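You operate a simulated robot arm through the tools that you are given. There is no shell and no other tool.

The job below is to be done with a simulated two-armed robot. You get a single attempt, and the scene is never put back.

Task
Close up the black and white housings and bleed the air out.
Fine: both lids shut and latched before the mains opens; hold BLEED till MID reads 2.

It is judged by the outcome, as a careful person would: the job done as asked, and still so three seconds after it is handed in. It fails if anything else is knocked over, pushed out of place, dropped, spilled or broken. A push-on lid holds only when it is set on centred and level and pressed home; a screw cap is set on level and turned clockwise until tight.

Robot
Two 7-joint arms with two-finger parallel grippers on one trunk that stands fixed in place. Base frame: the origin is at the foot of the trunk, x ahead of it, y to its left, z up. Readings come in mm, rad, newtons and seconds.
The left shoulder is at [20, 113, 1372], the right one opposite. With the tool pointing down near the work surface each hand reaches from about 100 to 520 mm from the base axis, measured 20 degrees to its own side. Payload 1.57 kg a hand.
The tool frame of a hand sits at the grasp point between the pads (the TCP): z along the fingers, y along the line on which they close. The tips reach 30 mm beyond it. The gripper opens to 80 mm. The fingers are 17 mm wide and 12 mm thick; the gripper's body (40 by 82 mm) begins 80 mm behind the TCP.
Orientation is told as [roll, pitch, yaw] about the base's x, y, z axes, in that order, counted from this pose: with the fingers straight down and closing along the base's y, the tool's x points along the base's -x, its y along +y and its z along -z.

Tools
- The arms move only by the tool play_rows. It takes "left_commands", "right_commands" or both (then of equal length, played together; a hand with none holds still); each is a list of rows, each a list of 6 numbers: the shift along the tool's x, y, z in cm, then the turn, a rotation vector about the tool's x, y, z in rad. In form: [[tx, ty, tz, rx, ry, rz], ...]. A call has 1 to 20 rows; each row shifts and turns the commanded pose from where the row before left it, along the tool's axes as they then stand. "left_grip" and "right_grip" are, for a hand that has rows, the finger opening in cm, from 0 to 8, set as the call begins (left out, the last holds). Rows are played at 5 a second. More than 50 mm and 0.15 rad between two rows, or a gripper value outside its range, and nothing of the call is played. Where a pose cannot be reached the arm comes as near as it can. A force on the tool above 50 N (or 10 N above the force at the start of the call, whichever is more), or a blocked arm, ends the call early, and 0.2 s more pass. The fingers move at their own pace (about 45 mm/s each) and stop on an object; they squeeze with about 43 N. The grip force told is the motor's: it shows also when the fingers shut on nothing. Time passes only in rows, and 0.2 s behind the last, so rows that do not move let the fingers close. It gives the time, the measured TCP pose, the force on the tool (base axes), the opening and the grip force at its end, in the units of the frame above (readings bear some noise), with the torque about the TCP (base axes, N m) and any sound that the robot's microphone picked up.
- Cameras (640 x 400 px; columns grow to the right, rows downward): "scene" is now at [87.7, 41.2, 1499]; the picture's right is [0.50, -0.87, 0.00], its down [-0.55, -0.32, -0.77] and it looks along [0.67, 0.38, -0.64] (base axes); focal length 220 px, centre (320, 200). "left" rides on the left gripper at [72, 7, -122] in its tool frame; the picture's right is [-0.09, 1.00, 0.00], its down [-0.84, -0.08, -0.54] and it looks along [-0.54, -0.05, 0.84] (tool axes); focal length 238 px, centre (320, 200). "right" rides on the right gripper at [72, -7, -122] in its tool frame; the picture's right is [0.09, 1.00, 0.00], its down [-0.84, 0.08, -0.54] and it looks along [-0.54, 0.05, 0.84] (tool axes); focal length 238 px, centre (320, 200). There is no depth. A picture from a camera that has moved, and an enlarged one, comes with that camera's place and axes in the base frame and with its lens. The place of the scene camera against the robot may be out by one fixed shift of up to 12 mm in any direction.
- get_image(camera): a new picture of that camera. It takes no simulated time.
- slide_trunk(by): slides the trunk up (or, below 0, down) by that many mm; the arms and the scene camera ride with it, the base frame stays. It gives what a move gives, with no picture.
- turn_head(pan, tilt): turns the head with the scene camera to pan (to the left, within 1.396 rad either way) and tilt (down, from -0.506 to 1.204), counted from straight ahead of the robot. It gives what a move gives.
- enlarge(camera, box): a new picture of the part [left, top, right, bottom] of that camera's present view, enlarged. It takes no simulated time.
- finish_job(): hands the job in; it is judged then, once.

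Nothing tells you positions but the pictures and the camera data. Unless the task says otherwise, let go and move clear before handing in.

The tools are called after "Emit:" as name(argument=value, ...) on one line, values as JSON. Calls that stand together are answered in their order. play_rows: Moves the arms, as the interface text tells. Its arguments: {"type":"object","properties":{"left_commands":{"type":"array"},"left_grip":{"type":"number"},"right_commands":{"type":"array"},"right_grip":{"type":"number"}},"required":[]} The other tools are called the same way: slide_trunk (by) slides the trunk up or down; turn_head (pan, tilt) turns the head that bears the scene camera; get_image (camera) takes a picture; enlarge (camera, box) takes an enlarged picture of a part of a camera's view; finish_job () hands the job in.

At the start:

```text
time_s: 0.0
left_tcp_pos: [257.1, 380.9, 1323.8]
left_ee_rot: [0.0, 0.001, 0.002]
left_ft_force: [0.7, 0.8, -0.1]
left_moment: [-0.03, 0.03, -0.02]
left_opening: 79.8
left_finger_force: 0.1
right_tcp_pos: [401.9, 5.8, 1353.4]
right_ee_rot: [-0.001, 0.001, -0.001]
right_ft_force: [0.1, -0.4, 0.4]
right_moment: [0.01, 0.01, 0.03]
right_opening: 79.8
right_finger_force: 0.0
trunk travel left (down, up): [-425.0, 145.0]
head pan, tilt: [0.522, 0.695]
```

scene: 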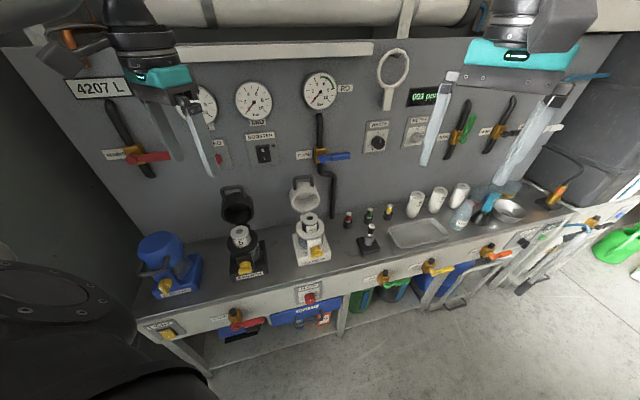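
right: 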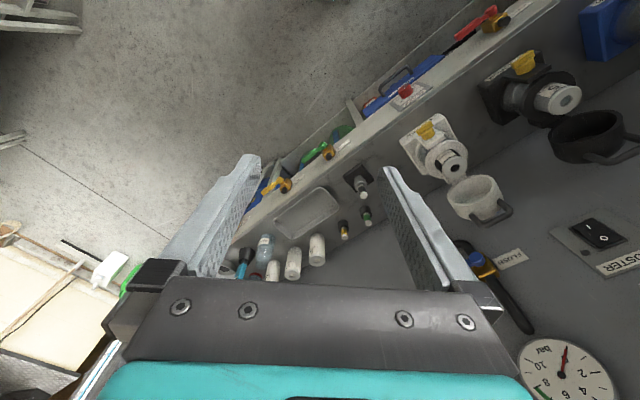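
left: 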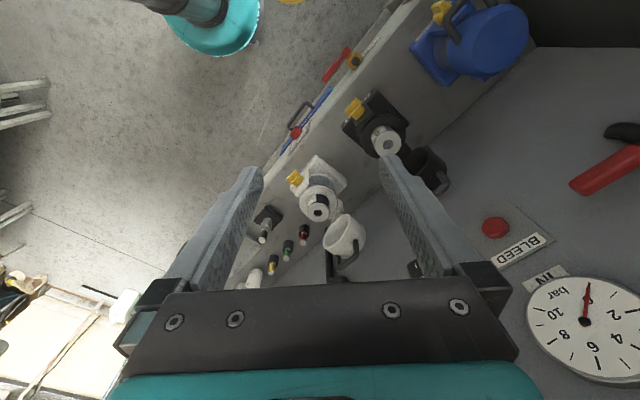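

I see a bench with a blue (shut), a black (open) and a white (open) housing, and a panel with gauges, valves and a BLEED button behind it. I'll look closer at the labels before moving anything.

Emit:
enlarge(camera="scene", box=[60, 60, 240, 172])

Emit:
enlarge(camera="scene", box=[220, 60, 400, 172])

Emit:
enlarge(camera="scene", box=[120, 170, 350, 314])

Emit:
enlarge(camera="scene", box=[130, 260, 350, 397])

Emit:
enlarge(camera="scene", box=[360, 70, 560, 195])

Emit:
enlarge(camera="left", box=[440, 180, 640, 305])

```text
3.56 times, centred on (150, 116) of scene
camera zoom: at [87.7, 41.2, 1499.0], right [0.5, -0.87, 0.0], down [-0.55, -0.32, -0.77], along [0.67, 0.38, -0.64], focal length 781 px, centre (924, 499)
```

zoom: 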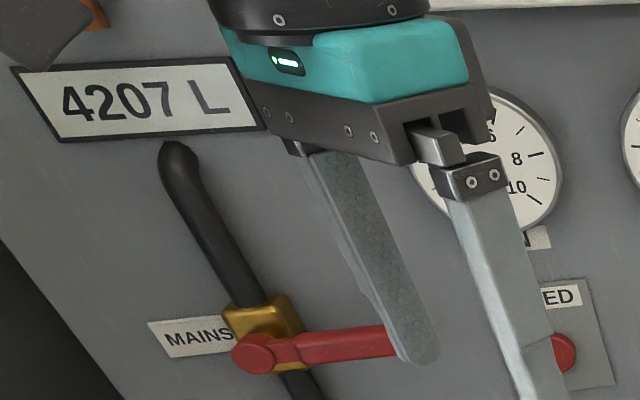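

```text
3.56 times, centred on (310, 116) of scene
camera zoom: at [87.7, 41.2, 1499.0], right [0.5, -0.87, 0.0], down [-0.55, -0.32, -0.77], along [0.67, 0.38, -0.64], focal length 781 px, centre (356, 499)
```

zoom: 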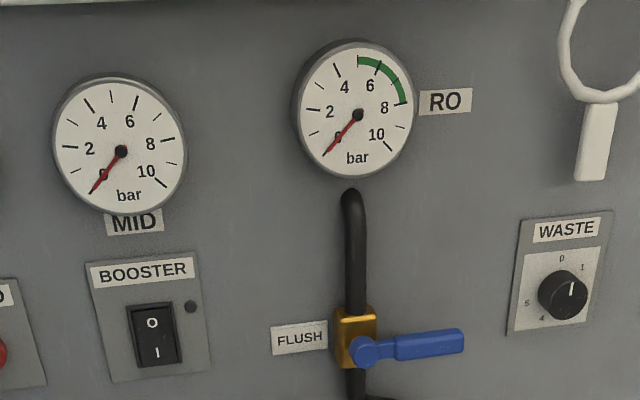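

```text
2.78 times, centred on (235, 242) of scene
camera zoom: at [87.7, 41.2, 1499.0], right [0.5, -0.87, 0.0], down [-0.55, -0.32, -0.77], along [0.67, 0.38, -0.64], focal length 610 px, centre (556, 83)
```

zoom: 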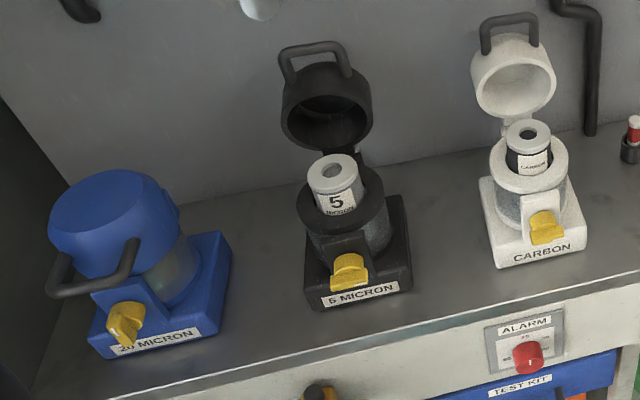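

```text
2.91 times, centred on (240, 328) of scene
camera zoom: at [87.7, 41.2, 1499.0], right [0.5, -0.87, 0.0], down [-0.55, -0.32, -0.77], along [0.67, 0.38, -0.64], focal length 639 px, centre (553, -174)
```

zoom: 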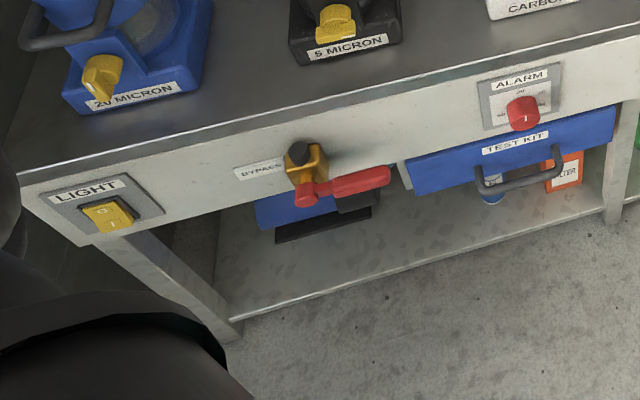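

```text
3.20 times, centred on (460, 132) of scene
camera zoom: at [87.7, 41.2, 1499.0], right [0.5, -0.87, 0.0], down [-0.55, -0.32, -0.77], along [0.67, 0.38, -0.64], focal length 703 px, centre (-128, 416)
```

zoom: 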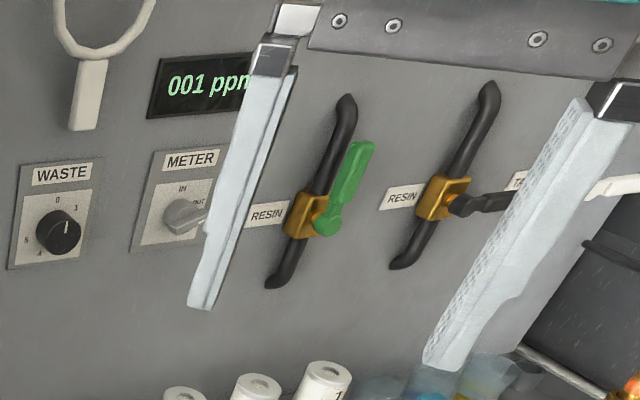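

```text
3.20 times, centred on (540, 242) of left
camera zoom: at [184.3, 387.6, 1446.7], right [0.09, 1.0, 0.0], down [0.84, -0.08, 0.54], along [0.54, -0.05, -0.84], focal length 763 px, centre (-384, 64)
```

zoom: 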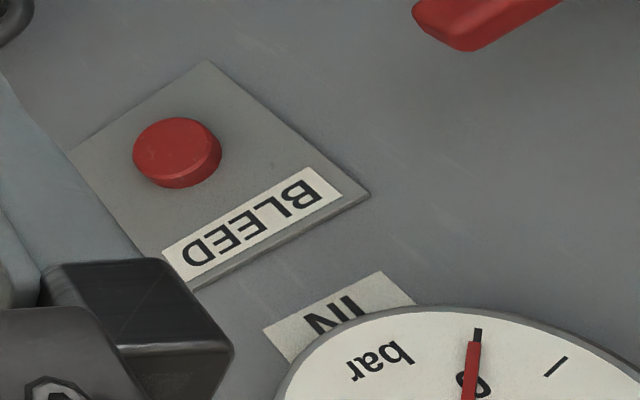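

The MAINS lever is horizontal (shut), the black and white lids stand open at the back, and yellow latches sit at the front of each housing. I'll turn the head and zoom in to compare the blue, latched housing with the two open ones.

Emit:
enlarge(camera="scene", box=[130, 220, 210, 300])

Emit:
enlarge(camera="scene", box=[210, 180, 340, 284])

Emit:
enlarge(camera="left", box=[260, 60, 460, 260])

Emit:
enlarge(camera="right", box=[390, 20, 640, 220])

Emit:
turn_head(pan=0.85, tilt=0.6)

Emit:
get_image(camera="scene")

```text
5.00 times, centred on (170, 260) of scene
camera zoom: at [87.7, 41.2, 1499.0], right [0.5, -0.87, 0.0], down [-0.55, -0.32, -0.77], along [0.67, 0.38, -0.64], focal length 1099 px, centre (1070, -100)
```

zoom: 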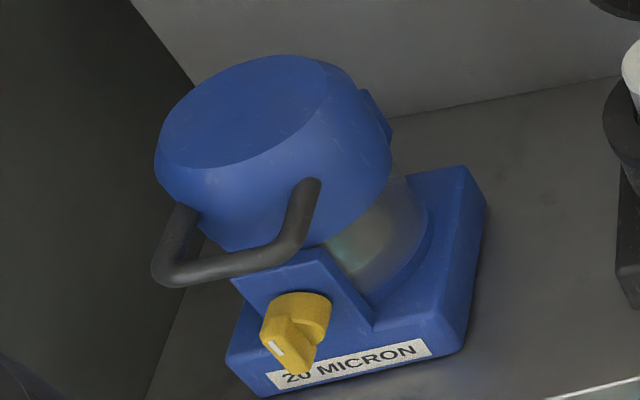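

```text
3.85 times, centred on (275, 232) of scene
camera zoom: at [87.7, 41.2, 1499.0], right [0.5, -0.87, 0.0], down [-0.55, -0.32, -0.77], along [0.67, 0.38, -0.64], focal length 845 px, centre (493, 77)
```

zoom: 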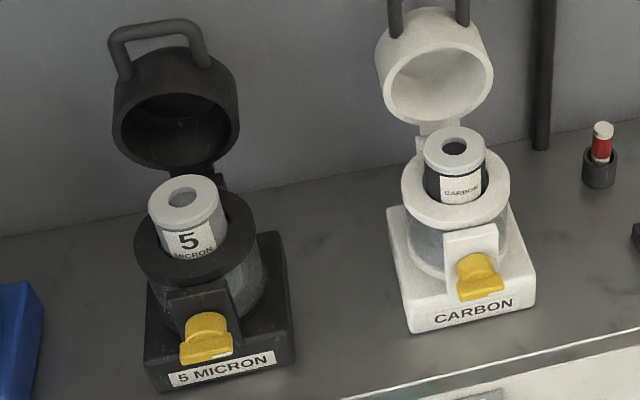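

```text
2.00 times, centred on (360, 160) of left
camera zoom: at [184.3, 387.6, 1446.7], right [0.09, 1.0, 0.0], down [0.84, -0.08, 0.54], along [0.54, -0.05, -0.84], focal length 477 px, centre (240, 280)
```

zoom: 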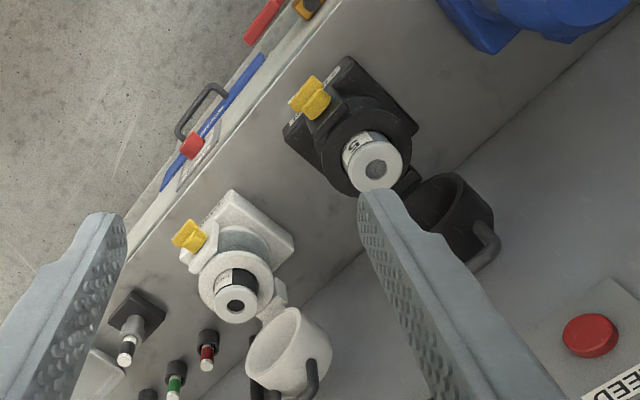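

```text
2.00 times, centred on (515, 120) of right
camera zoom: at [330.1, -1.3, 1474.3], right [-0.09, 1.0, 0.0], down [0.84, 0.08, 0.54], along [0.54, 0.05, -0.84], focal length 477 px, centre (-70, 360)
```

zoom: 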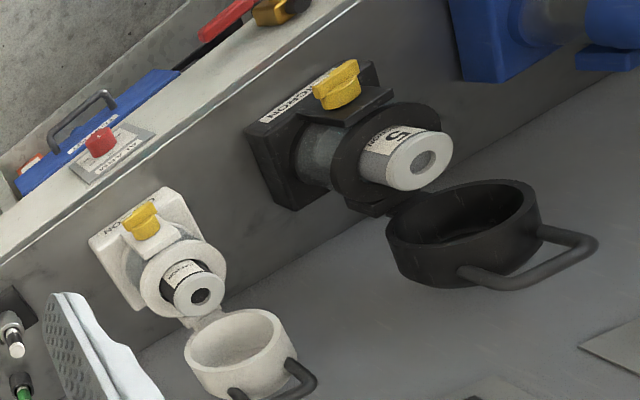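

```text
time_s: 0.8
left_tcp_pos: [256.5, 381.8, 1325.0]
left_ee_rot: [0.001, 0.0, 0.001]
left_ft_force: [0.2, 0.3, -0.7]
left_moment: [0.02, -0.03, 0.03]
left_opening: 80.4
left_finger_force: 0.1
right_tcp_pos: [402.2, 5.7, 1353.4]
right_ee_rot: [-0.001, -0.001, 0.0]
right_ft_force: [-0.2, -0.3, 0.3]
right_moment: [-0.01, 0.0, -0.04]
right_opening: 79.9
right_finger_force: 0.0
trunk travel left (down, up): [-425.0, 145.0]
head pan, tilt: [0.85, 0.6]
```

```text
taken
camera scene: at [72.2, 65.0, 1507.1], right [0.75, -0.66, 0.0], down [-0.37, -0.42, -0.82], along [0.54, 0.62, -0.57], focal length 220 px, centre (320, 200)
```

scene: 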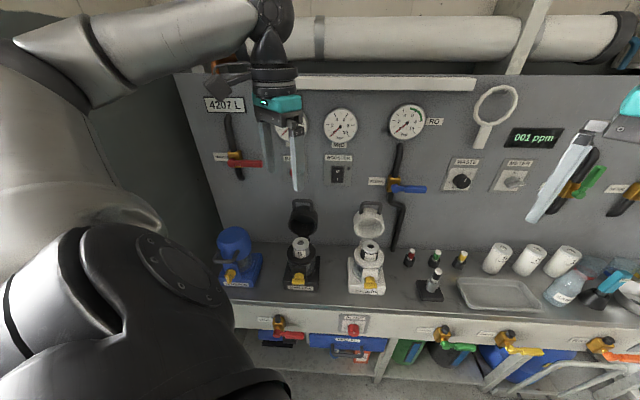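

Black cartridge top triangulates to about [379, 522, 938] and white to [547, 347, 944], so the bench runs along (0.69, -0.72) with the panel normal at about 44° yaw. The open black lid's handle bar is near [438, 570, 1068] and BLEED near [506, 697, 1092]. I'll lower the trunk for reach and look again.

Emit:
slide_trunk(by=-120)

Emit:
get_image(camera="scene")

Emit:
get_image(camera="left")

Emit:
get_image(camera="right")

```text
time_s: 2.3
left_tcp_pos: [256.4, 381.3, 1204.0]
left_ee_rot: [0.0, -0.002, 0.003]
left_ft_force: [-0.8, 0.0, -0.3]
left_moment: [-0.01, -0.02, 0.04]
left_opening: 80.0
left_finger_force: 0.0
right_tcp_pos: [400.8, 4.9, 1231.7]
right_ee_rot: [-0.001, 0.001, -0.001]
right_ft_force: [-0.1, -0.4, -0.3]
right_moment: [-0.01, -0.04, -0.01]
right_opening: 79.9
right_finger_force: 0.0
trunk travel left (down, up): [-305.0, 265.0]
head pan, tilt: [0.85, 0.6]
```

```text
taken
camera scene: at [72.0, 65.0, 1387.2], right [0.75, -0.66, 0.0], down [-0.37, -0.42, -0.83], along [0.54, 0.62, -0.56], focal length 220 px, centre (320, 200)
```

scene: 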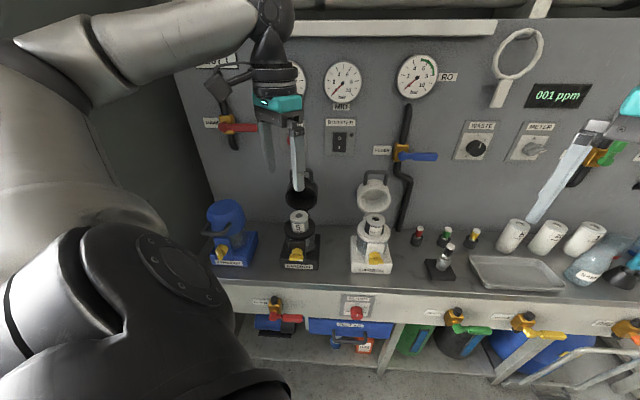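

```text
taken
camera left: at [184.2, 387.5, 1326.8], right [0.09, 1.0, 0.0], down [0.84, -0.08, 0.54], along [0.54, -0.05, -0.84], focal length 238 px, centre (320, 200)
```

left: 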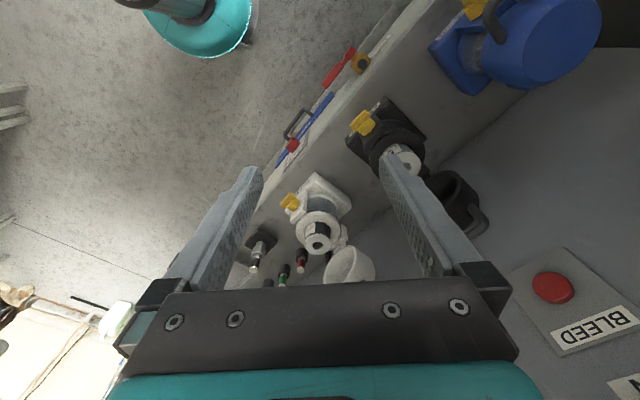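

```text
taken
camera right: at [330.0, -1.5, 1354.4], right [-0.09, 1.0, 0.0], down [0.84, 0.08, 0.54], along [0.54, 0.05, -0.84], focal length 238 px, centre (320, 200)
```

right: 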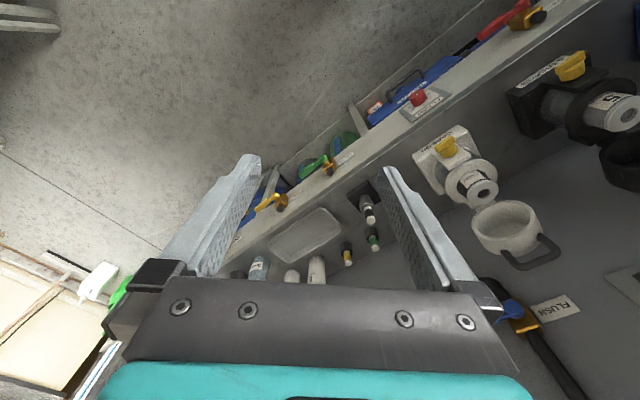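

The view is clear and nothing is in the way below. I'll enlarge to refine where BLEED and the lid handles are.

Emit:
enlarge(camera="left", box=[480, 220, 640, 320])

Emit:
enlarge(camera="scene", box=[190, 150, 410, 290])

Emit:
enlarge(camera="left", box=[270, 80, 490, 290])

Emit:
enlarge(camera="right", box=[400, 30, 640, 280])

```text
4.00 times, centred on (560, 270) of left
camera zoom: at [184.2, 387.5, 1326.8], right [0.09, 1.0, 0.0], down [0.84, -0.08, 0.54], along [0.54, -0.05, -0.84], focal length 953 px, centre (-640, -80)
```

zoom: 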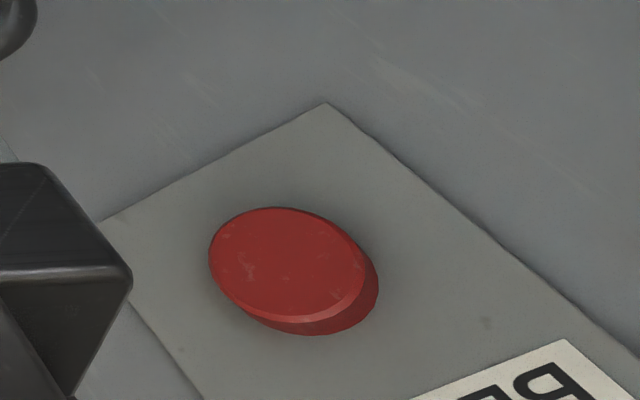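

```text
2.86 times, centred on (300, 220) of scene
camera zoom: at [72.0, 65.0, 1387.2], right [0.75, -0.66, 0.0], down [-0.37, -0.42, -0.83], along [0.54, 0.62, -0.56], focal length 628 px, centre (377, 143)
```

zoom: 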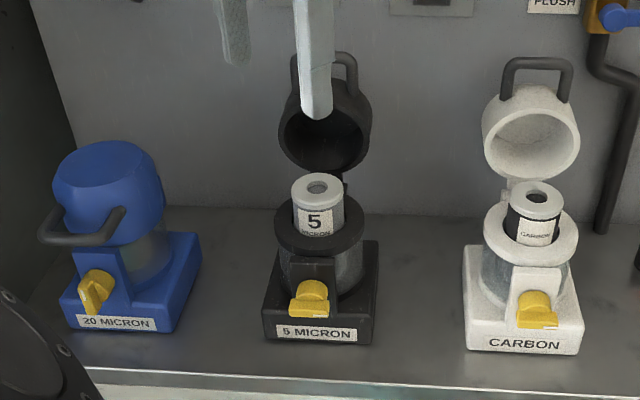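

```text
1.90 times, centred on (380, 185) of left
camera zoom: at [184.2, 387.5, 1326.8], right [0.09, 1.0, 0.0], down [0.84, -0.08, 0.54], along [0.54, -0.05, -0.84], focal length 454 px, centre (206, 229)
```

zoom: 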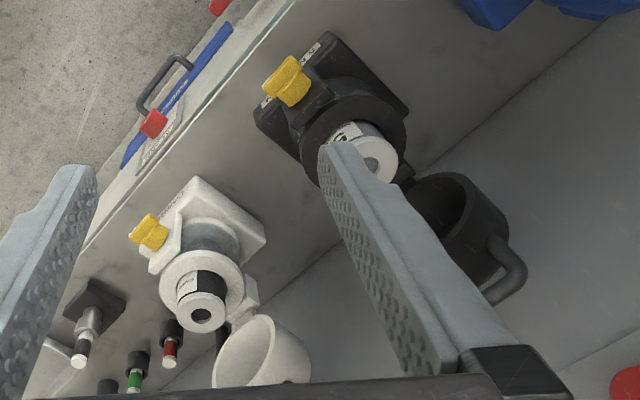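

```text
1.60 times, centred on (520, 155) of right
camera zoom: at [330.0, -1.5, 1354.4], right [-0.09, 1.0, 0.0], down [0.84, 0.08, 0.54], along [0.54, 0.05, -0.84], focal length 381 px, centre (0, 272)
```

zoom: 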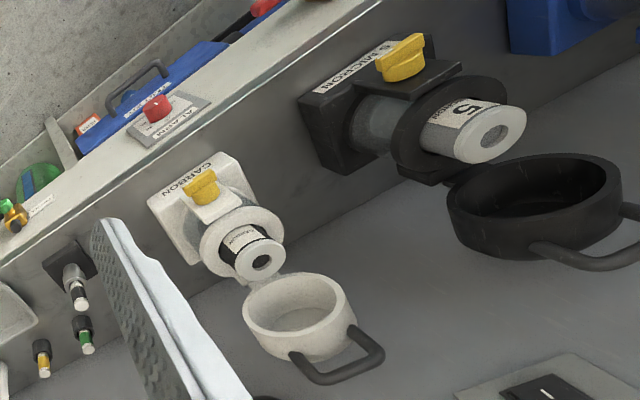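

The black lid handle sits about 150 mm from its hinge. I'll yaw the left hand to face the panel (44°) and tilt it 45° forward with the fingers closed, staying in free space, then look.

Emit:
play_rows(left_commands=[[0, 0, 0, 0, 0, -0.128], [0, 0, 0, 0, 0, -0.128], [0, 0, 0, 0, 0, -0.128], [0, 0, 0, 0, 0, -0.128], [0, 0, 0, 0, 0, -0.128], [0, 0, 0, 0, 0, -0.128], [0, 0, 0, 0, -0.131, 0], [0, 0, 0, 0, -0.131, 0], [0, 0, 0, 0, -0.131, 0], [0, 0, 0, 0, -0.131, 0], [0, 0, 0, 0, -0.131, 0], [0, 0, 0, 0, -0.131, 0]], left_grip=0)

Emit:
get_image(camera="left")

Emit:
get_image(camera="scene")

```text
time_s: 4.9
left_tcp_pos: [280.9, 400.0, 1224.1]
left_ee_rot: [-0.001, -0.788, 0.77]
left_ft_force: [-0.8, 0.6, 0.5]
left_moment: [0.01, 0.02, 0.04]
left_opening: 0.0
left_finger_force: 21.2
left hand out of reach, approached as far as the arm can: row 11, 12
right_tcp_pos: [400.7, 4.3, 1232.6]
right_ee_rot: [0.0, 0.0, -0.002]
right_ft_force: [-0.3, 0.2, 0.2]
right_moment: [0.02, 0.02, -0.01]
right_opening: 80.0
right_finger_force: 0.1
trunk travel left (down, up): [-305.0, 265.0]
head pan, tilt: [0.85, 0.6]
```

```text
taken
camera left: at [177.8, 309.3, 1259.7], right [-0.65, 0.76, 0.06], down [0.2, 0.09, 0.98], along [0.74, 0.64, -0.21], focal length 238 px, centre (320, 200)
```

left: 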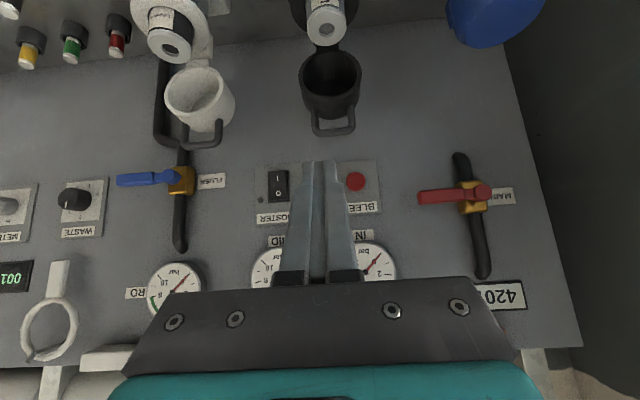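

```text
taken
camera scene: at [72.2, 65.1, 1387.1], right [0.75, -0.66, 0.0], down [-0.37, -0.42, -0.82], along [0.54, 0.62, -0.57], focal length 220 px, centre (320, 200)
```

scene: 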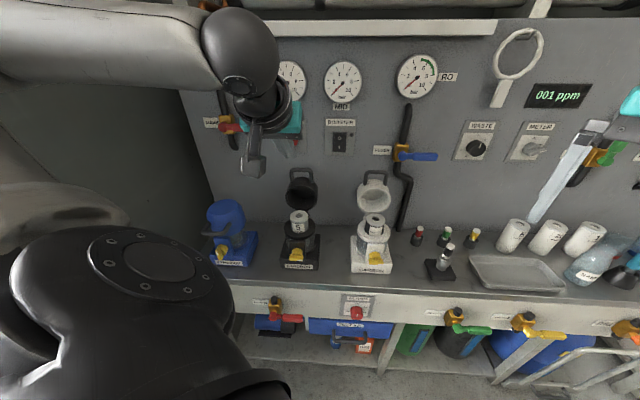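

The arm stopped slightly short while turning, but the view is good and confirms BLEED at about [467, 656, 1131], the black handle bar near [438, 572, 1062] and the MAINS lever tip near [367, 707, 1177]. I'll advance part-way toward the panel, well above the lids, and check the pose.

Emit:
play_rows(left_commands=[[-2.65, 0.4, 2.65, 0, 0, 0], [-2.65, 0.4, 2.65, 0, 0, 0], [-2.65, 0.4, 2.65, 0, 0, 0], [-2.65, 0.3, 2.65, 0, 0, 0], [0, 0, 0, 0, 0, 0]])

Emit:
get_image(camera="left")

Emit:
get_image(camera="scene")

```text
time_s: 6.1
left_tcp_pos: [378.9, 514.6, 1224.9]
left_ee_rot: [0.0, -0.788, 0.771]
left_ft_force: [0.3, -0.1, 0.2]
left_moment: [0.0, 0.02, 0.0]
left_opening: 0.0
left_finger_force: 21.2
right_tcp_pos: [400.3, 5.6, 1233.3]
right_ee_rot: [0.0, -0.001, -0.002]
right_ft_force: [0.1, 0.6, -0.2]
right_moment: [-0.03, -0.03, -0.02]
right_opening: 80.1
right_finger_force: 0.0
trunk travel left (down, up): [-305.0, 265.0]
head pan, tilt: [0.85, 0.6]
```

```text
taken
camera left: at [275.0, 424.1, 1260.4], right [-0.65, 0.76, 0.07], down [0.2, 0.09, 0.98], along [0.74, 0.64, -0.21], focal length 238 px, centre (320, 200)
```

left: 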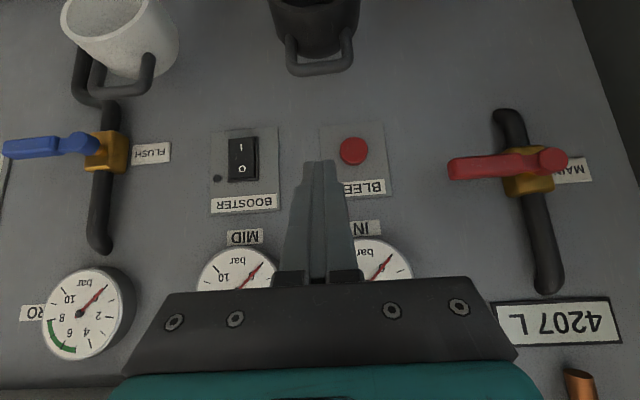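

```text
taken
camera scene: at [71.9, 64.8, 1387.2], right [0.75, -0.66, 0.0], down [-0.37, -0.42, -0.83], along [0.54, 0.62, -0.56], focal length 220 px, centre (320, 200)
```

scene: 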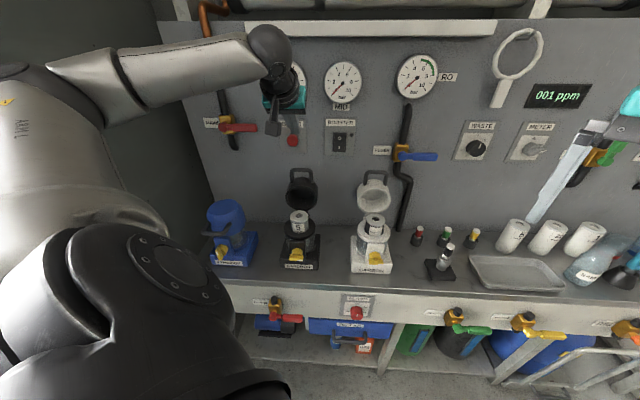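

The black bar is now about [445, 582, 1058], with the panel face some 85 mm behind it. I'll move the closed fingertips over and behind the bar, still above it, and look again.

Emit:
play_rows(left_commands=[[-0.5, 0.08, 3.32, 0, 0, 0], [-0.5, 0.08, 3.32, 0, 0, 0], [-0.5, 0.08, 3.32, 0, 0, 0], [-0.5, 0.06, 3.32, 0, 0, 0], [0, 0, 0, 0, 0, 0]])

Emit:
get_image(camera="left")

Emit:
enlarge(camera="scene", box=[200, 80, 420, 290])

```text
time_s: 7.3
left_tcp_pos: [455.3, 591.7, 1147.0]
left_ee_rot: [0.001, -0.787, 0.77]
left_ft_force: [-0.3, 0.5, 0.7]
left_moment: [0.0, -0.01, 0.01]
left_opening: 0.0
left_finger_force: 21.6
right_tcp_pos: [400.6, 5.6, 1233.3]
right_ee_rot: [0.0, 0.0, -0.001]
right_ft_force: [-0.8, -1.2, -0.6]
right_moment: [0.0, 0.01, -0.01]
right_opening: 80.0
right_finger_force: 0.0
trunk travel left (down, up): [-305.0, 265.0]
head pan, tilt: [0.85, 0.6]
```

```text
taken
camera left: at [351.8, 500.8, 1182.5], right [-0.65, 0.76, 0.07], down [0.2, 0.09, 0.98], along [0.74, 0.64, -0.21], focal length 238 px, centre (320, 200)
```

left: 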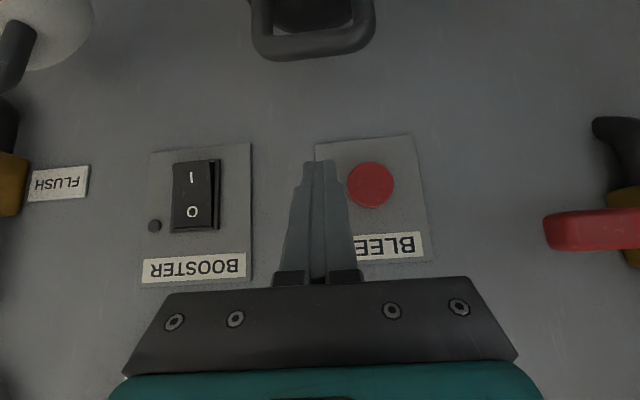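

```text
1.90 times, centred on (310, 185) of scene
camera zoom: at [71.8, 64.9, 1387.2], right [0.75, -0.66, 0.0], down [-0.37, -0.42, -0.83], along [0.54, 0.62, -0.56], focal length 418 px, centre (339, 229)
```

zoom: 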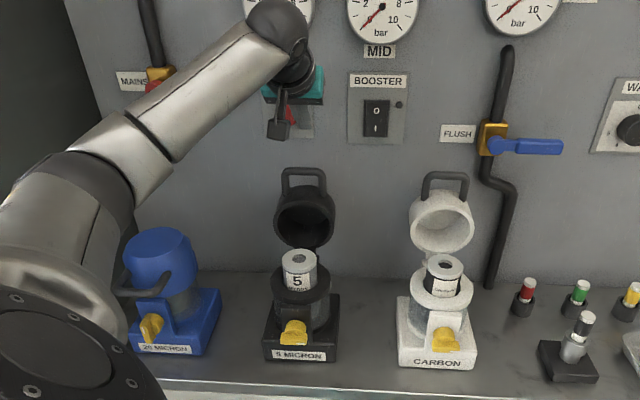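

The tips are behind and above the bar, which I now place at about [441, 579, 1061]. I'll lower behind it with about 9 mm of clearance.

Emit:
play_rows(left_commands=[[1.67, 0.0, 1.43, 0, 0, 0], [1.67, 0.0, 1.43, 0, 0, 0], [1.67, 0.0, 1.43, 0, 0, 0], [0, 0, 0, 0, 0, 0]])

Emit:
get_image(camera="left")

Emit:
enlarge(camera="scene", box=[220, 90, 400, 270])

```text
time_s: 8.3
left_tcp_pos: [451.0, 589.8, 1079.0]
left_ee_rot: [-0.001, -0.787, 0.769]
left_ft_force: [-0.5, 0.2, 0.0]
left_moment: [-0.04, 0.01, 0.0]
left_opening: 0.3
left_finger_force: 20.9
right_tcp_pos: [400.0, 4.6, 1233.2]
right_ee_rot: [0.0, 0.0, 0.0]
right_ft_force: [-0.4, 0.2, -0.1]
right_moment: [0.02, 0.0, 0.0]
right_opening: 80.1
right_finger_force: 0.1
trunk travel left (down, up): [-305.0, 265.0]
head pan, tilt: [0.85, 0.6]
```

```text
taken
camera left: at [347.4, 499.1, 1114.2], right [-0.65, 0.76, 0.06], down [0.2, 0.09, 0.98], along [0.74, 0.64, -0.21], focal length 238 px, centre (320, 200)
```

left: 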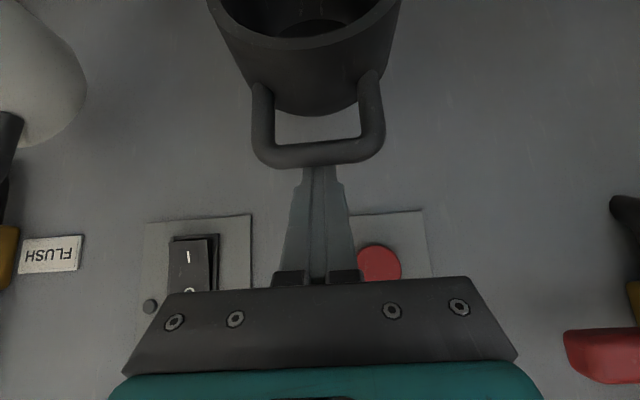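

```text
2.22 times, centred on (310, 180) of scene
camera zoom: at [72.1, 65.0, 1387.1], right [0.75, -0.66, 0.0], down [-0.37, -0.42, -0.83], along [0.54, 0.62, -0.56], focal length 488 px, centre (342, 244)
```

zoom: 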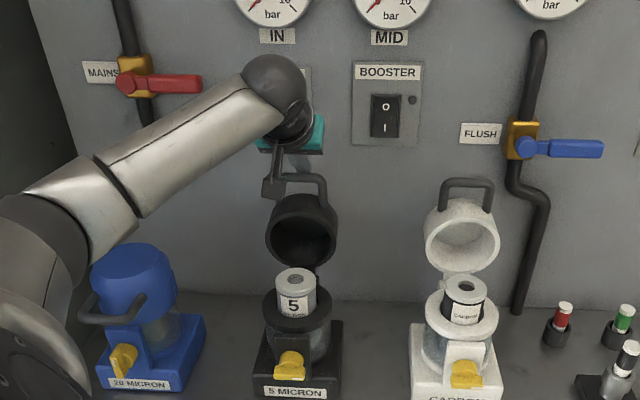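

The bar now lies just in front of the fingers. I'll pull the lid forward along its arc in half-steps, going to about 130° of travel first.

Emit:
play_rows(left_commands=[[0, 0, -1.41, 0, 0, 0], [0.99, 0, 0.14, 0, 0, 0], [0.82, 0, -1.0, 0, 0, 0], [0.83, 0, -0.99, 0, 0, 0], [1.0, 0, -0.83, 0, 0, 0], [0.99, 0, -0.84, 0, 0, 0], [1.13, 0, -0.65, 0, 0, 0], [1.13, 0, -0.66, 0, 0, 0], [1.22, 0, -0.44, 0, 0, 0], [1.22, 0, -0.44, 0, 0, 0], [1.28, 0, -0.23, 0, 0, 0], [1.29, 0, -0.23, 0, 0, 0], [0, 0, 0, 0, 0, 0]])

Emit:
get_image(camera="left")

Emit:
enlarge(camera="scene", box=[200, 110, 400, 290])

```text
time_s: 11.1
left_tcp_pos: [350.8, 493.1, 1048.5]
left_ee_rot: [0.001, -0.788, 0.769]
left_ft_force: [0.5, 0.1, 0.3]
left_moment: [0.0, 0.01, 0.0]
left_opening: 0.0
left_finger_force: 21.0
right_tcp_pos: [400.4, 5.1, 1232.3]
right_ee_rot: [0.0, 0.0, -0.001]
right_ft_force: [-0.1, -0.2, 0.1]
right_moment: [0.01, -0.01, 0.01]
right_opening: 80.2
right_finger_force: 0.0
trunk travel left (down, up): [-305.0, 265.0]
head pan, tilt: [0.85, 0.6]
```

```text
taken
camera left: at [247.4, 402.5, 1084.2], right [-0.65, 0.76, 0.07], down [0.2, 0.09, 0.98], along [0.74, 0.64, -0.21], focal length 238 px, centre (320, 200)
```

left: 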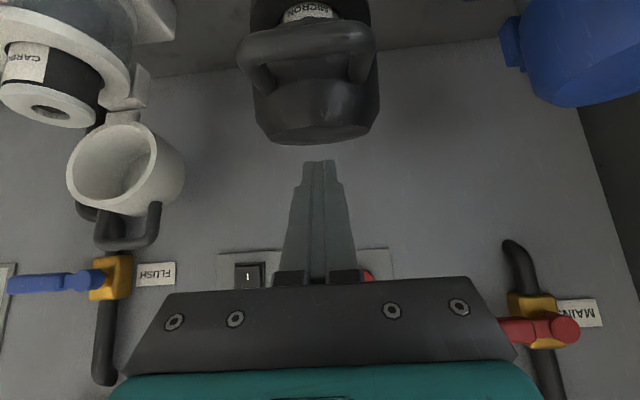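

```text
2.22 times, centred on (300, 200) of scene
camera zoom: at [72.2, 65.1, 1387.1], right [0.75, -0.66, 0.0], down [-0.37, -0.42, -0.83], along [0.54, 0.62, -0.56], focal length 488 px, centre (364, 200)
```

zoom: 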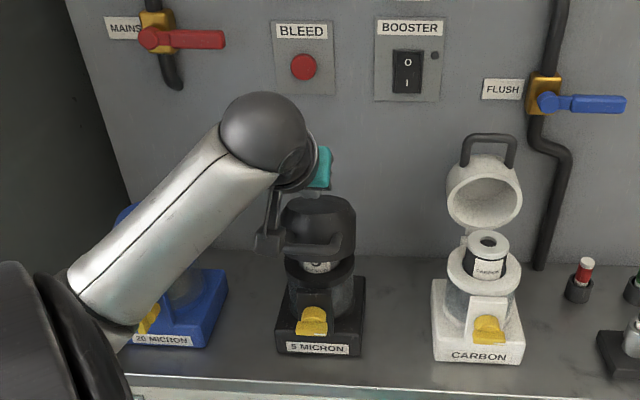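

The black lid has swung over ahead of the fingers and stands about 25° from shut. I'll wait briefly to see whether it is still settling.

Emit:
play_rows(left_commands=[[0, 0, 0, 0, 0, 0], [0, 0, 0, 0, 0, 0], [0, 0, 0, 0, 0, 0]])

Emit:
enlarge(camera="scene", box=[220, 150, 340, 280])

Emit:
get_image(camera="left")

```text
time_s: 11.9
left_tcp_pos: [352.5, 493.6, 1049.6]
left_ee_rot: [0.0, -0.789, 0.769]
left_ft_force: [-0.1, 0.1, 0.5]
left_moment: [0.0, -0.01, 0.0]
left_opening: 0.2
left_finger_force: 21.2
right_tcp_pos: [401.4, 5.3, 1232.3]
right_ee_rot: [0.001, 0.0, -0.001]
right_ft_force: [0.1, 0.6, -0.3]
right_moment: [-0.01, -0.01, -0.01]
right_opening: 80.0
right_finger_force: 0.1
trunk travel left (down, up): [-305.0, 265.0]
head pan, tilt: [0.85, 0.6]
```

```text
3.08 times, centred on (280, 215) of scene
camera zoom: at [72.1, 65.1, 1387.1], right [0.75, -0.66, 0.0], down [-0.37, -0.42, -0.83], along [0.54, 0.62, -0.56], focal length 676 px, centre (443, 154)
```

zoom: 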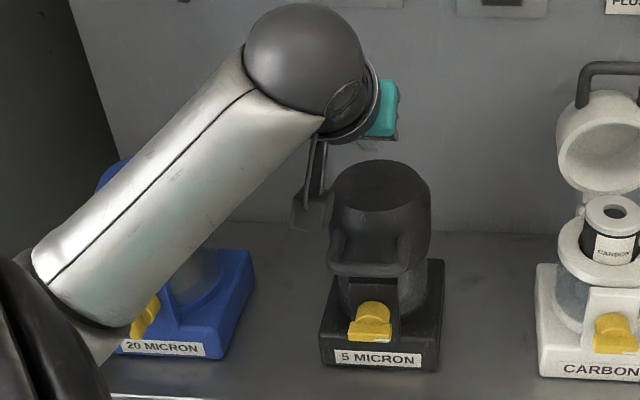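

```text
taken
camera left: at [247.6, 402.5, 1084.3], right [-0.65, 0.76, 0.06], down [0.2, 0.09, 0.98], along [0.74, 0.64, -0.21], focal length 238 px, centre (320, 200)
```

left: 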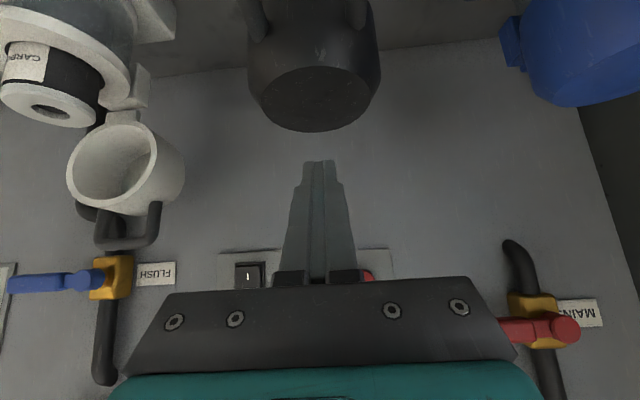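

The black lid has fallen shut on its own. Next is the white lid: I'll lift clear, shift right along the bench, and look at its handle.

Emit:
play_rows(left_commands=[[-1.45, -3.43, -0.57, 0, 0, 0], [-1.45, -3.43, -0.57, 0, 0, 0], [-1.45, -3.43, -0.57, 0, 0, 0], [-1.45, -3.43, -0.57, 0, 0, 0], [-1.45, -3.43, -0.57, 0, 0, 0], [-1.45, -3.43, -0.57, 0, 0, 0], [-1.45, -3.43, -0.57, 0, 0, 0], [0, 0, 0, 0, 0, 0]])

Emit:
get_image(camera="left")

Emit:
get_image(camera="scene")

```text
time_s: 13.7
left_tcp_pos: [548.4, 352.2, 1148.7]
left_ee_rot: [0.0, -0.787, 0.771]
left_ft_force: [-1.1, -0.7, -0.3]
left_moment: [0.01, -0.02, -0.01]
left_opening: 0.0
left_finger_force: 21.1
right_tcp_pos: [401.1, 5.7, 1233.1]
right_ee_rot: [0.0, -0.001, -0.002]
right_ft_force: [-0.6, 0.4, -0.9]
right_moment: [0.0, -0.02, -0.01]
right_opening: 80.2
right_finger_force: 0.0
trunk travel left (down, up): [-305.0, 265.0]
head pan, tilt: [0.85, 0.6]
```

```text
taken
camera left: at [444.8, 260.3, 1184.1], right [-0.65, 0.76, 0.06], down [0.2, 0.09, 0.98], along [0.74, 0.64, -0.21], focal length 238 px, centre (320, 200)
```

left: 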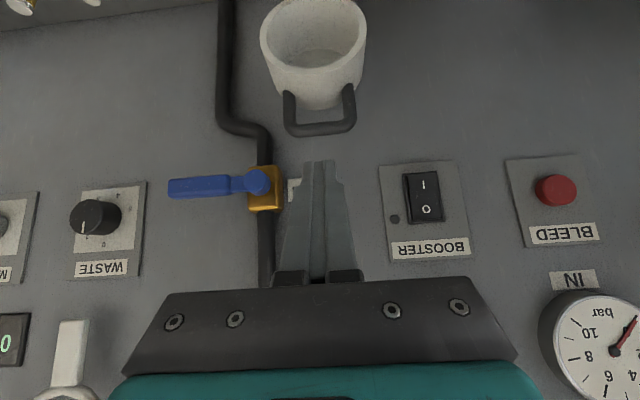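

```text
taken
camera scene: at [72.1, 65.2, 1387.1], right [0.75, -0.66, 0.0], down [-0.37, -0.42, -0.83], along [0.54, 0.62, -0.56], focal length 220 px, centre (320, 200)
```

scene: 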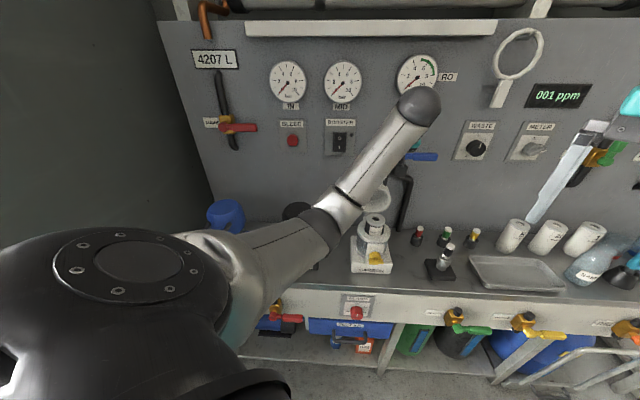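

White's handle bar is at about n=732, e=129, z=1057 in the panel-aligned frame (n toward the panel, e rightward along the bench). I'll move over and behind it.

Emit:
play_rows(left_commands=[[-2.5, -0.08, 2.77, 0, 0, 0], [-2.5, -0.08, 2.77, 0, 0, 0], [-2.49, -0.08, 2.77, 0, 0, 0], [0, 0, 0, 0, 0, 0]])

Emit:
get_image(camera="left")

Emit:
get_image(camera="scene")

```text
time_s: 14.7
left_tcp_pos: [630.8, 428.4, 1144.2]
left_ee_rot: [-0.004, -0.787, 0.77]
left_ft_force: [0.4, 0.2, -0.7]
left_moment: [-0.01, 0.0, 0.03]
left_opening: 0.1
left_finger_force: 21.3
right_tcp_pos: [399.9, 5.5, 1234.7]
right_ee_rot: [0.002, 0.0, -0.002]
right_ft_force: [-0.5, 0.8, -0.1]
right_moment: [-0.01, 0.01, -0.02]
right_opening: 80.0
right_finger_force: 0.1
trunk travel left (down, up): [-305.0, 265.0]
head pan, tilt: [0.85, 0.6]
```

```text
taken
camera left: at [527.4, 337.4, 1180.5], right [-0.65, 0.76, 0.06], down [0.2, 0.09, 0.98], along [0.74, 0.64, -0.21], focal length 238 px, centre (320, 200)
```

left: 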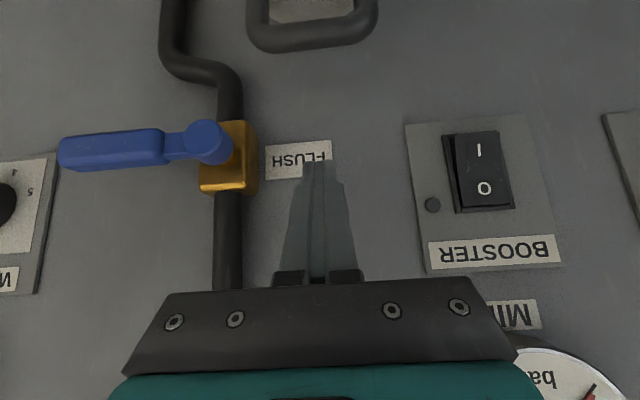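

```text
taken
camera scene: at [72.1, 65.1, 1387.1], right [0.75, -0.66, 0.0], down [-0.37, -0.42, -0.83], along [0.54, 0.62, -0.56], focal length 220 px, centre (320, 200)
```

scene: 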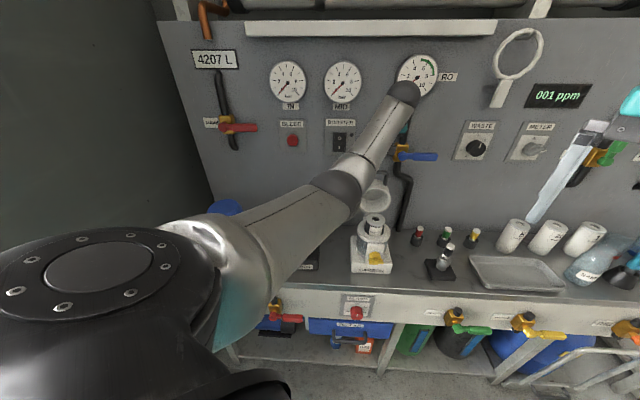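

The bar is at n≈730, z≈1057, consistent with the earlier reading. I'll lower behind it.

Emit:
play_rows(left_commands=[[1.69, 0, 1.43, 0, 0, 0], [1.69, 0, 1.43, 0, 0, 0], [1.69, 0, 1.42, 0, 0, 0], [0, 0, 0, 0, 0, 0]])

Emit:
get_image(camera="left")

Emit:
get_image(camera="scene")

```text
time_s: 15.7
left_tcp_pos: [626.9, 422.8, 1077.2]
left_ee_rot: [-0.001, -0.786, 0.77]
left_ft_force: [0.6, 0.2, -0.3]
left_moment: [0.0, 0.03, 0.03]
left_opening: 0.0
left_finger_force: 21.4
right_tcp_pos: [400.7, 6.4, 1232.5]
right_ee_rot: [0.001, -0.001, -0.001]
right_ft_force: [-0.2, -0.1, -1.1]
right_moment: [-0.01, -0.03, -0.02]
right_opening: 79.9
right_finger_force: 0.1
trunk travel left (down, up): [-305.0, 265.0]
head pan, tilt: [0.85, 0.6]
```

```text
taken
camera left: at [523.8, 331.9, 1112.6], right [-0.65, 0.76, 0.06], down [0.2, 0.09, 0.98], along [0.74, 0.64, -0.21], focal length 238 px, centre (320, 200)
```

left: 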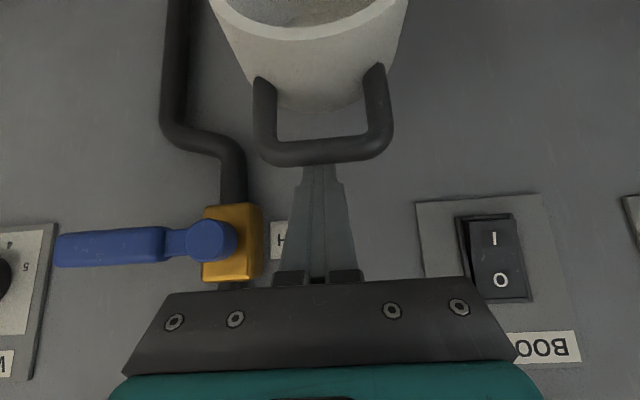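

```text
taken
camera scene: at [72.1, 65.0, 1387.1], right [0.75, -0.66, 0.0], down [-0.37, -0.42, -0.83], along [0.54, 0.62, -0.56], focal length 220 px, centre (320, 200)
```

scene: 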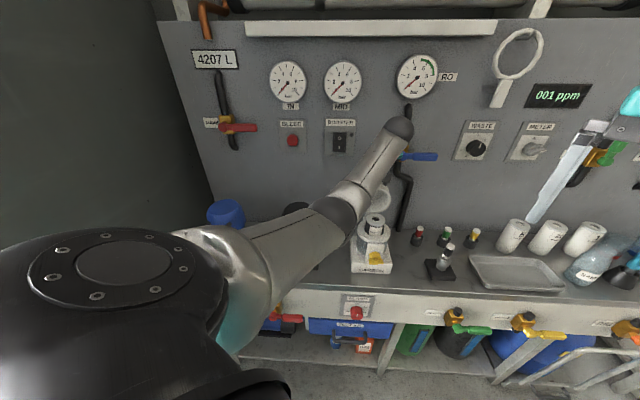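

Same arrangement as with the black lid. I'll pull the white lid over along its arc.

Emit:
play_rows(left_commands=[[0, 0, -1.41, 0, 0, 0], [1.2, 0, -0.07, 0, 0, 0], [0.69, 0, -0.9, 0, 0, 0], [0.69, 0, -0.9, 0, 0, 0], [0.69, 0, -0.89, 0, 0, 0], [1.0, 0, -0.83, 0, 0, 0], [0.99, 0, -0.84, 0, 0, 0], [1.13, 0, -0.65, 0, 0, 0], [1.13, 0, -0.66, 0, 0, 0], [1.22, 0, -0.44, 0, 0, 0], [1.22, 0, -0.44, 0, 0, 0], [1.28, 0, -0.23, 0, 0, 0], [1.29, 0, -0.23, 0, 0, 0], [0, 0, 0, 0, 0, 0], [0, 0, 0, 0, 0, 0], [0, 0, 0, 0, 0, 0]])

Emit:
get_image(camera="left")

Emit:
get_image(camera="scene")

```text
time_s: 19.1
left_tcp_pos: [521.8, 320.0, 1048.4]
left_ee_rot: [-0.001, -0.786, 0.77]
left_ft_force: [0.0, -0.3, -0.1]
left_moment: [-0.04, 0.0, 0.04]
left_opening: 0.0
left_finger_force: 21.1
right_tcp_pos: [400.7, 5.6, 1232.7]
right_ee_rot: [0.0, 0.001, -0.002]
right_ft_force: [0.5, 0.1, 0.3]
right_moment: [0.02, 0.01, 0.02]
right_opening: 80.0
right_finger_force: 0.0
trunk travel left (down, up): [-305.0, 265.0]
head pan, tilt: [0.85, 0.6]
```

```text
taken
camera left: at [417.6, 228.2, 1083.4], right [-0.65, 0.76, 0.06], down [0.2, 0.09, 0.98], along [0.74, 0.64, -0.21], focal length 238 px, centre (320, 200)
```

left: 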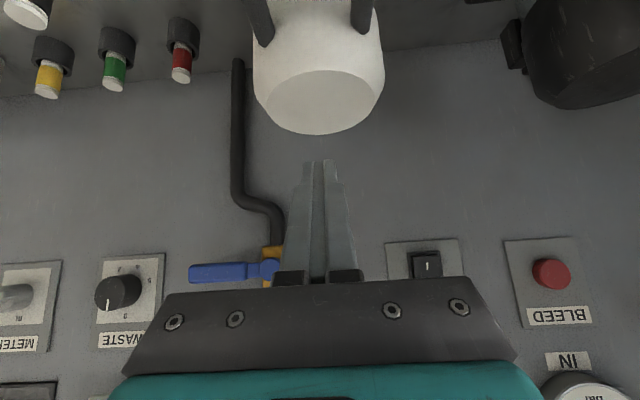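

```text
taken
camera scene: at [72.1, 65.1, 1387.1], right [0.75, -0.66, 0.0], down [-0.37, -0.42, -0.83], along [0.54, 0.62, -0.56], focal length 220 px, centre (320, 200)
```

scene: 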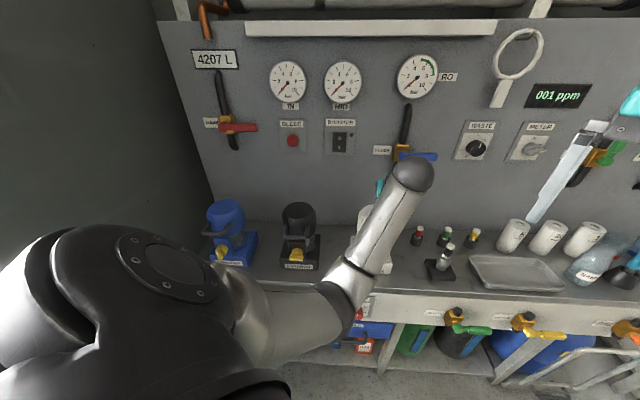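

Both lids are down. I'll back the hand off in front of the white housing and lower it so its camera can look at the lid seat and latch.

Emit:
play_rows(left_commands=[[2.6, 0, -2.6, 0, 0, 0], [2.6, 0, -2.6, 0, 0, 0], [2.6, 0, -2.6, 0, 0, 0], [2.1, 0, 2.1, 0, 0, 0], [2.1, 0, 2.1, 0, 0, 0], [2.1, 0, 2.1, 0, 0, 0], [2.1, 0, 2.1, 0, 0, 0], [0, 0, 0, 0, 0, 0]])

Emit:
get_image(camera="left")

Emit:
get_image(camera="scene")

```text
time_s: 21.1
left_tcp_pos: [472.5, 275.4, 980.8]
left_ee_rot: [-0.038, -0.917, 0.821]
left_ft_force: [-0.1, -0.4, 0.0]
left_moment: [-0.01, -0.01, 0.01]
left_opening: 0.0
left_finger_force: 21.3
right_tcp_pos: [400.9, 6.1, 1233.3]
right_ee_rot: [0.0, 0.001, 0.0]
right_ft_force: [0.3, -1.3, 1.3]
right_moment: [0.01, -0.01, 0.0]
right_opening: 80.0
right_finger_force: 0.1
trunk travel left (down, up): [-305.0, 265.0]
head pan, tilt: [0.85, 0.6]
stopped in row 8 (left hand): the arm was blocked; the commanded pose is now the measured one
```

```text
taken
camera left: at [369.0, 179.3, 999.0], right [-0.67, 0.74, 0.05], down [0.09, 0.02, 1.0], along [0.74, 0.67, -0.08], focal length 238 px, centre (320, 200)
```

left: 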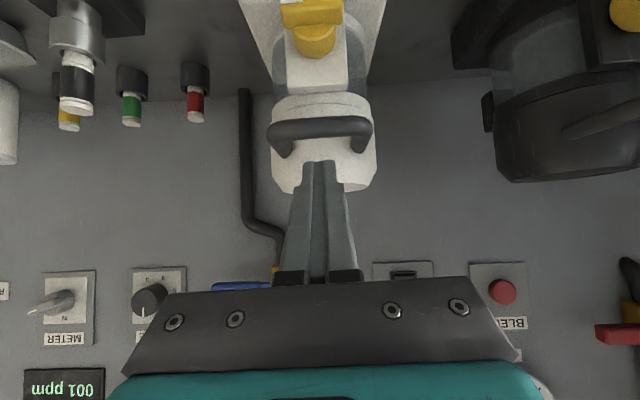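

```text
taken
camera scene: at [72.2, 65.3, 1387.1], right [0.75, -0.66, 0.0], down [-0.37, -0.42, -0.82], along [0.54, 0.62, -0.57], focal length 220 px, centre (320, 200)
```

scene: 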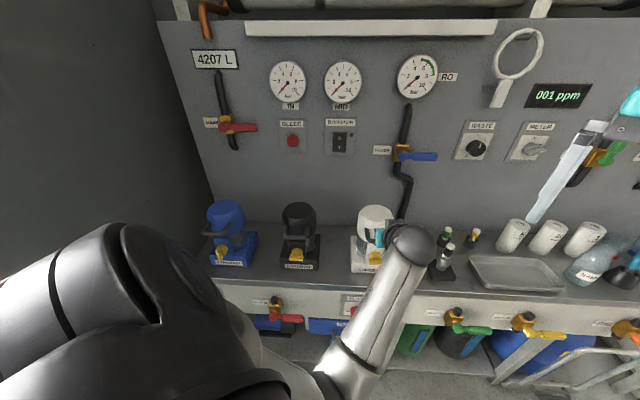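

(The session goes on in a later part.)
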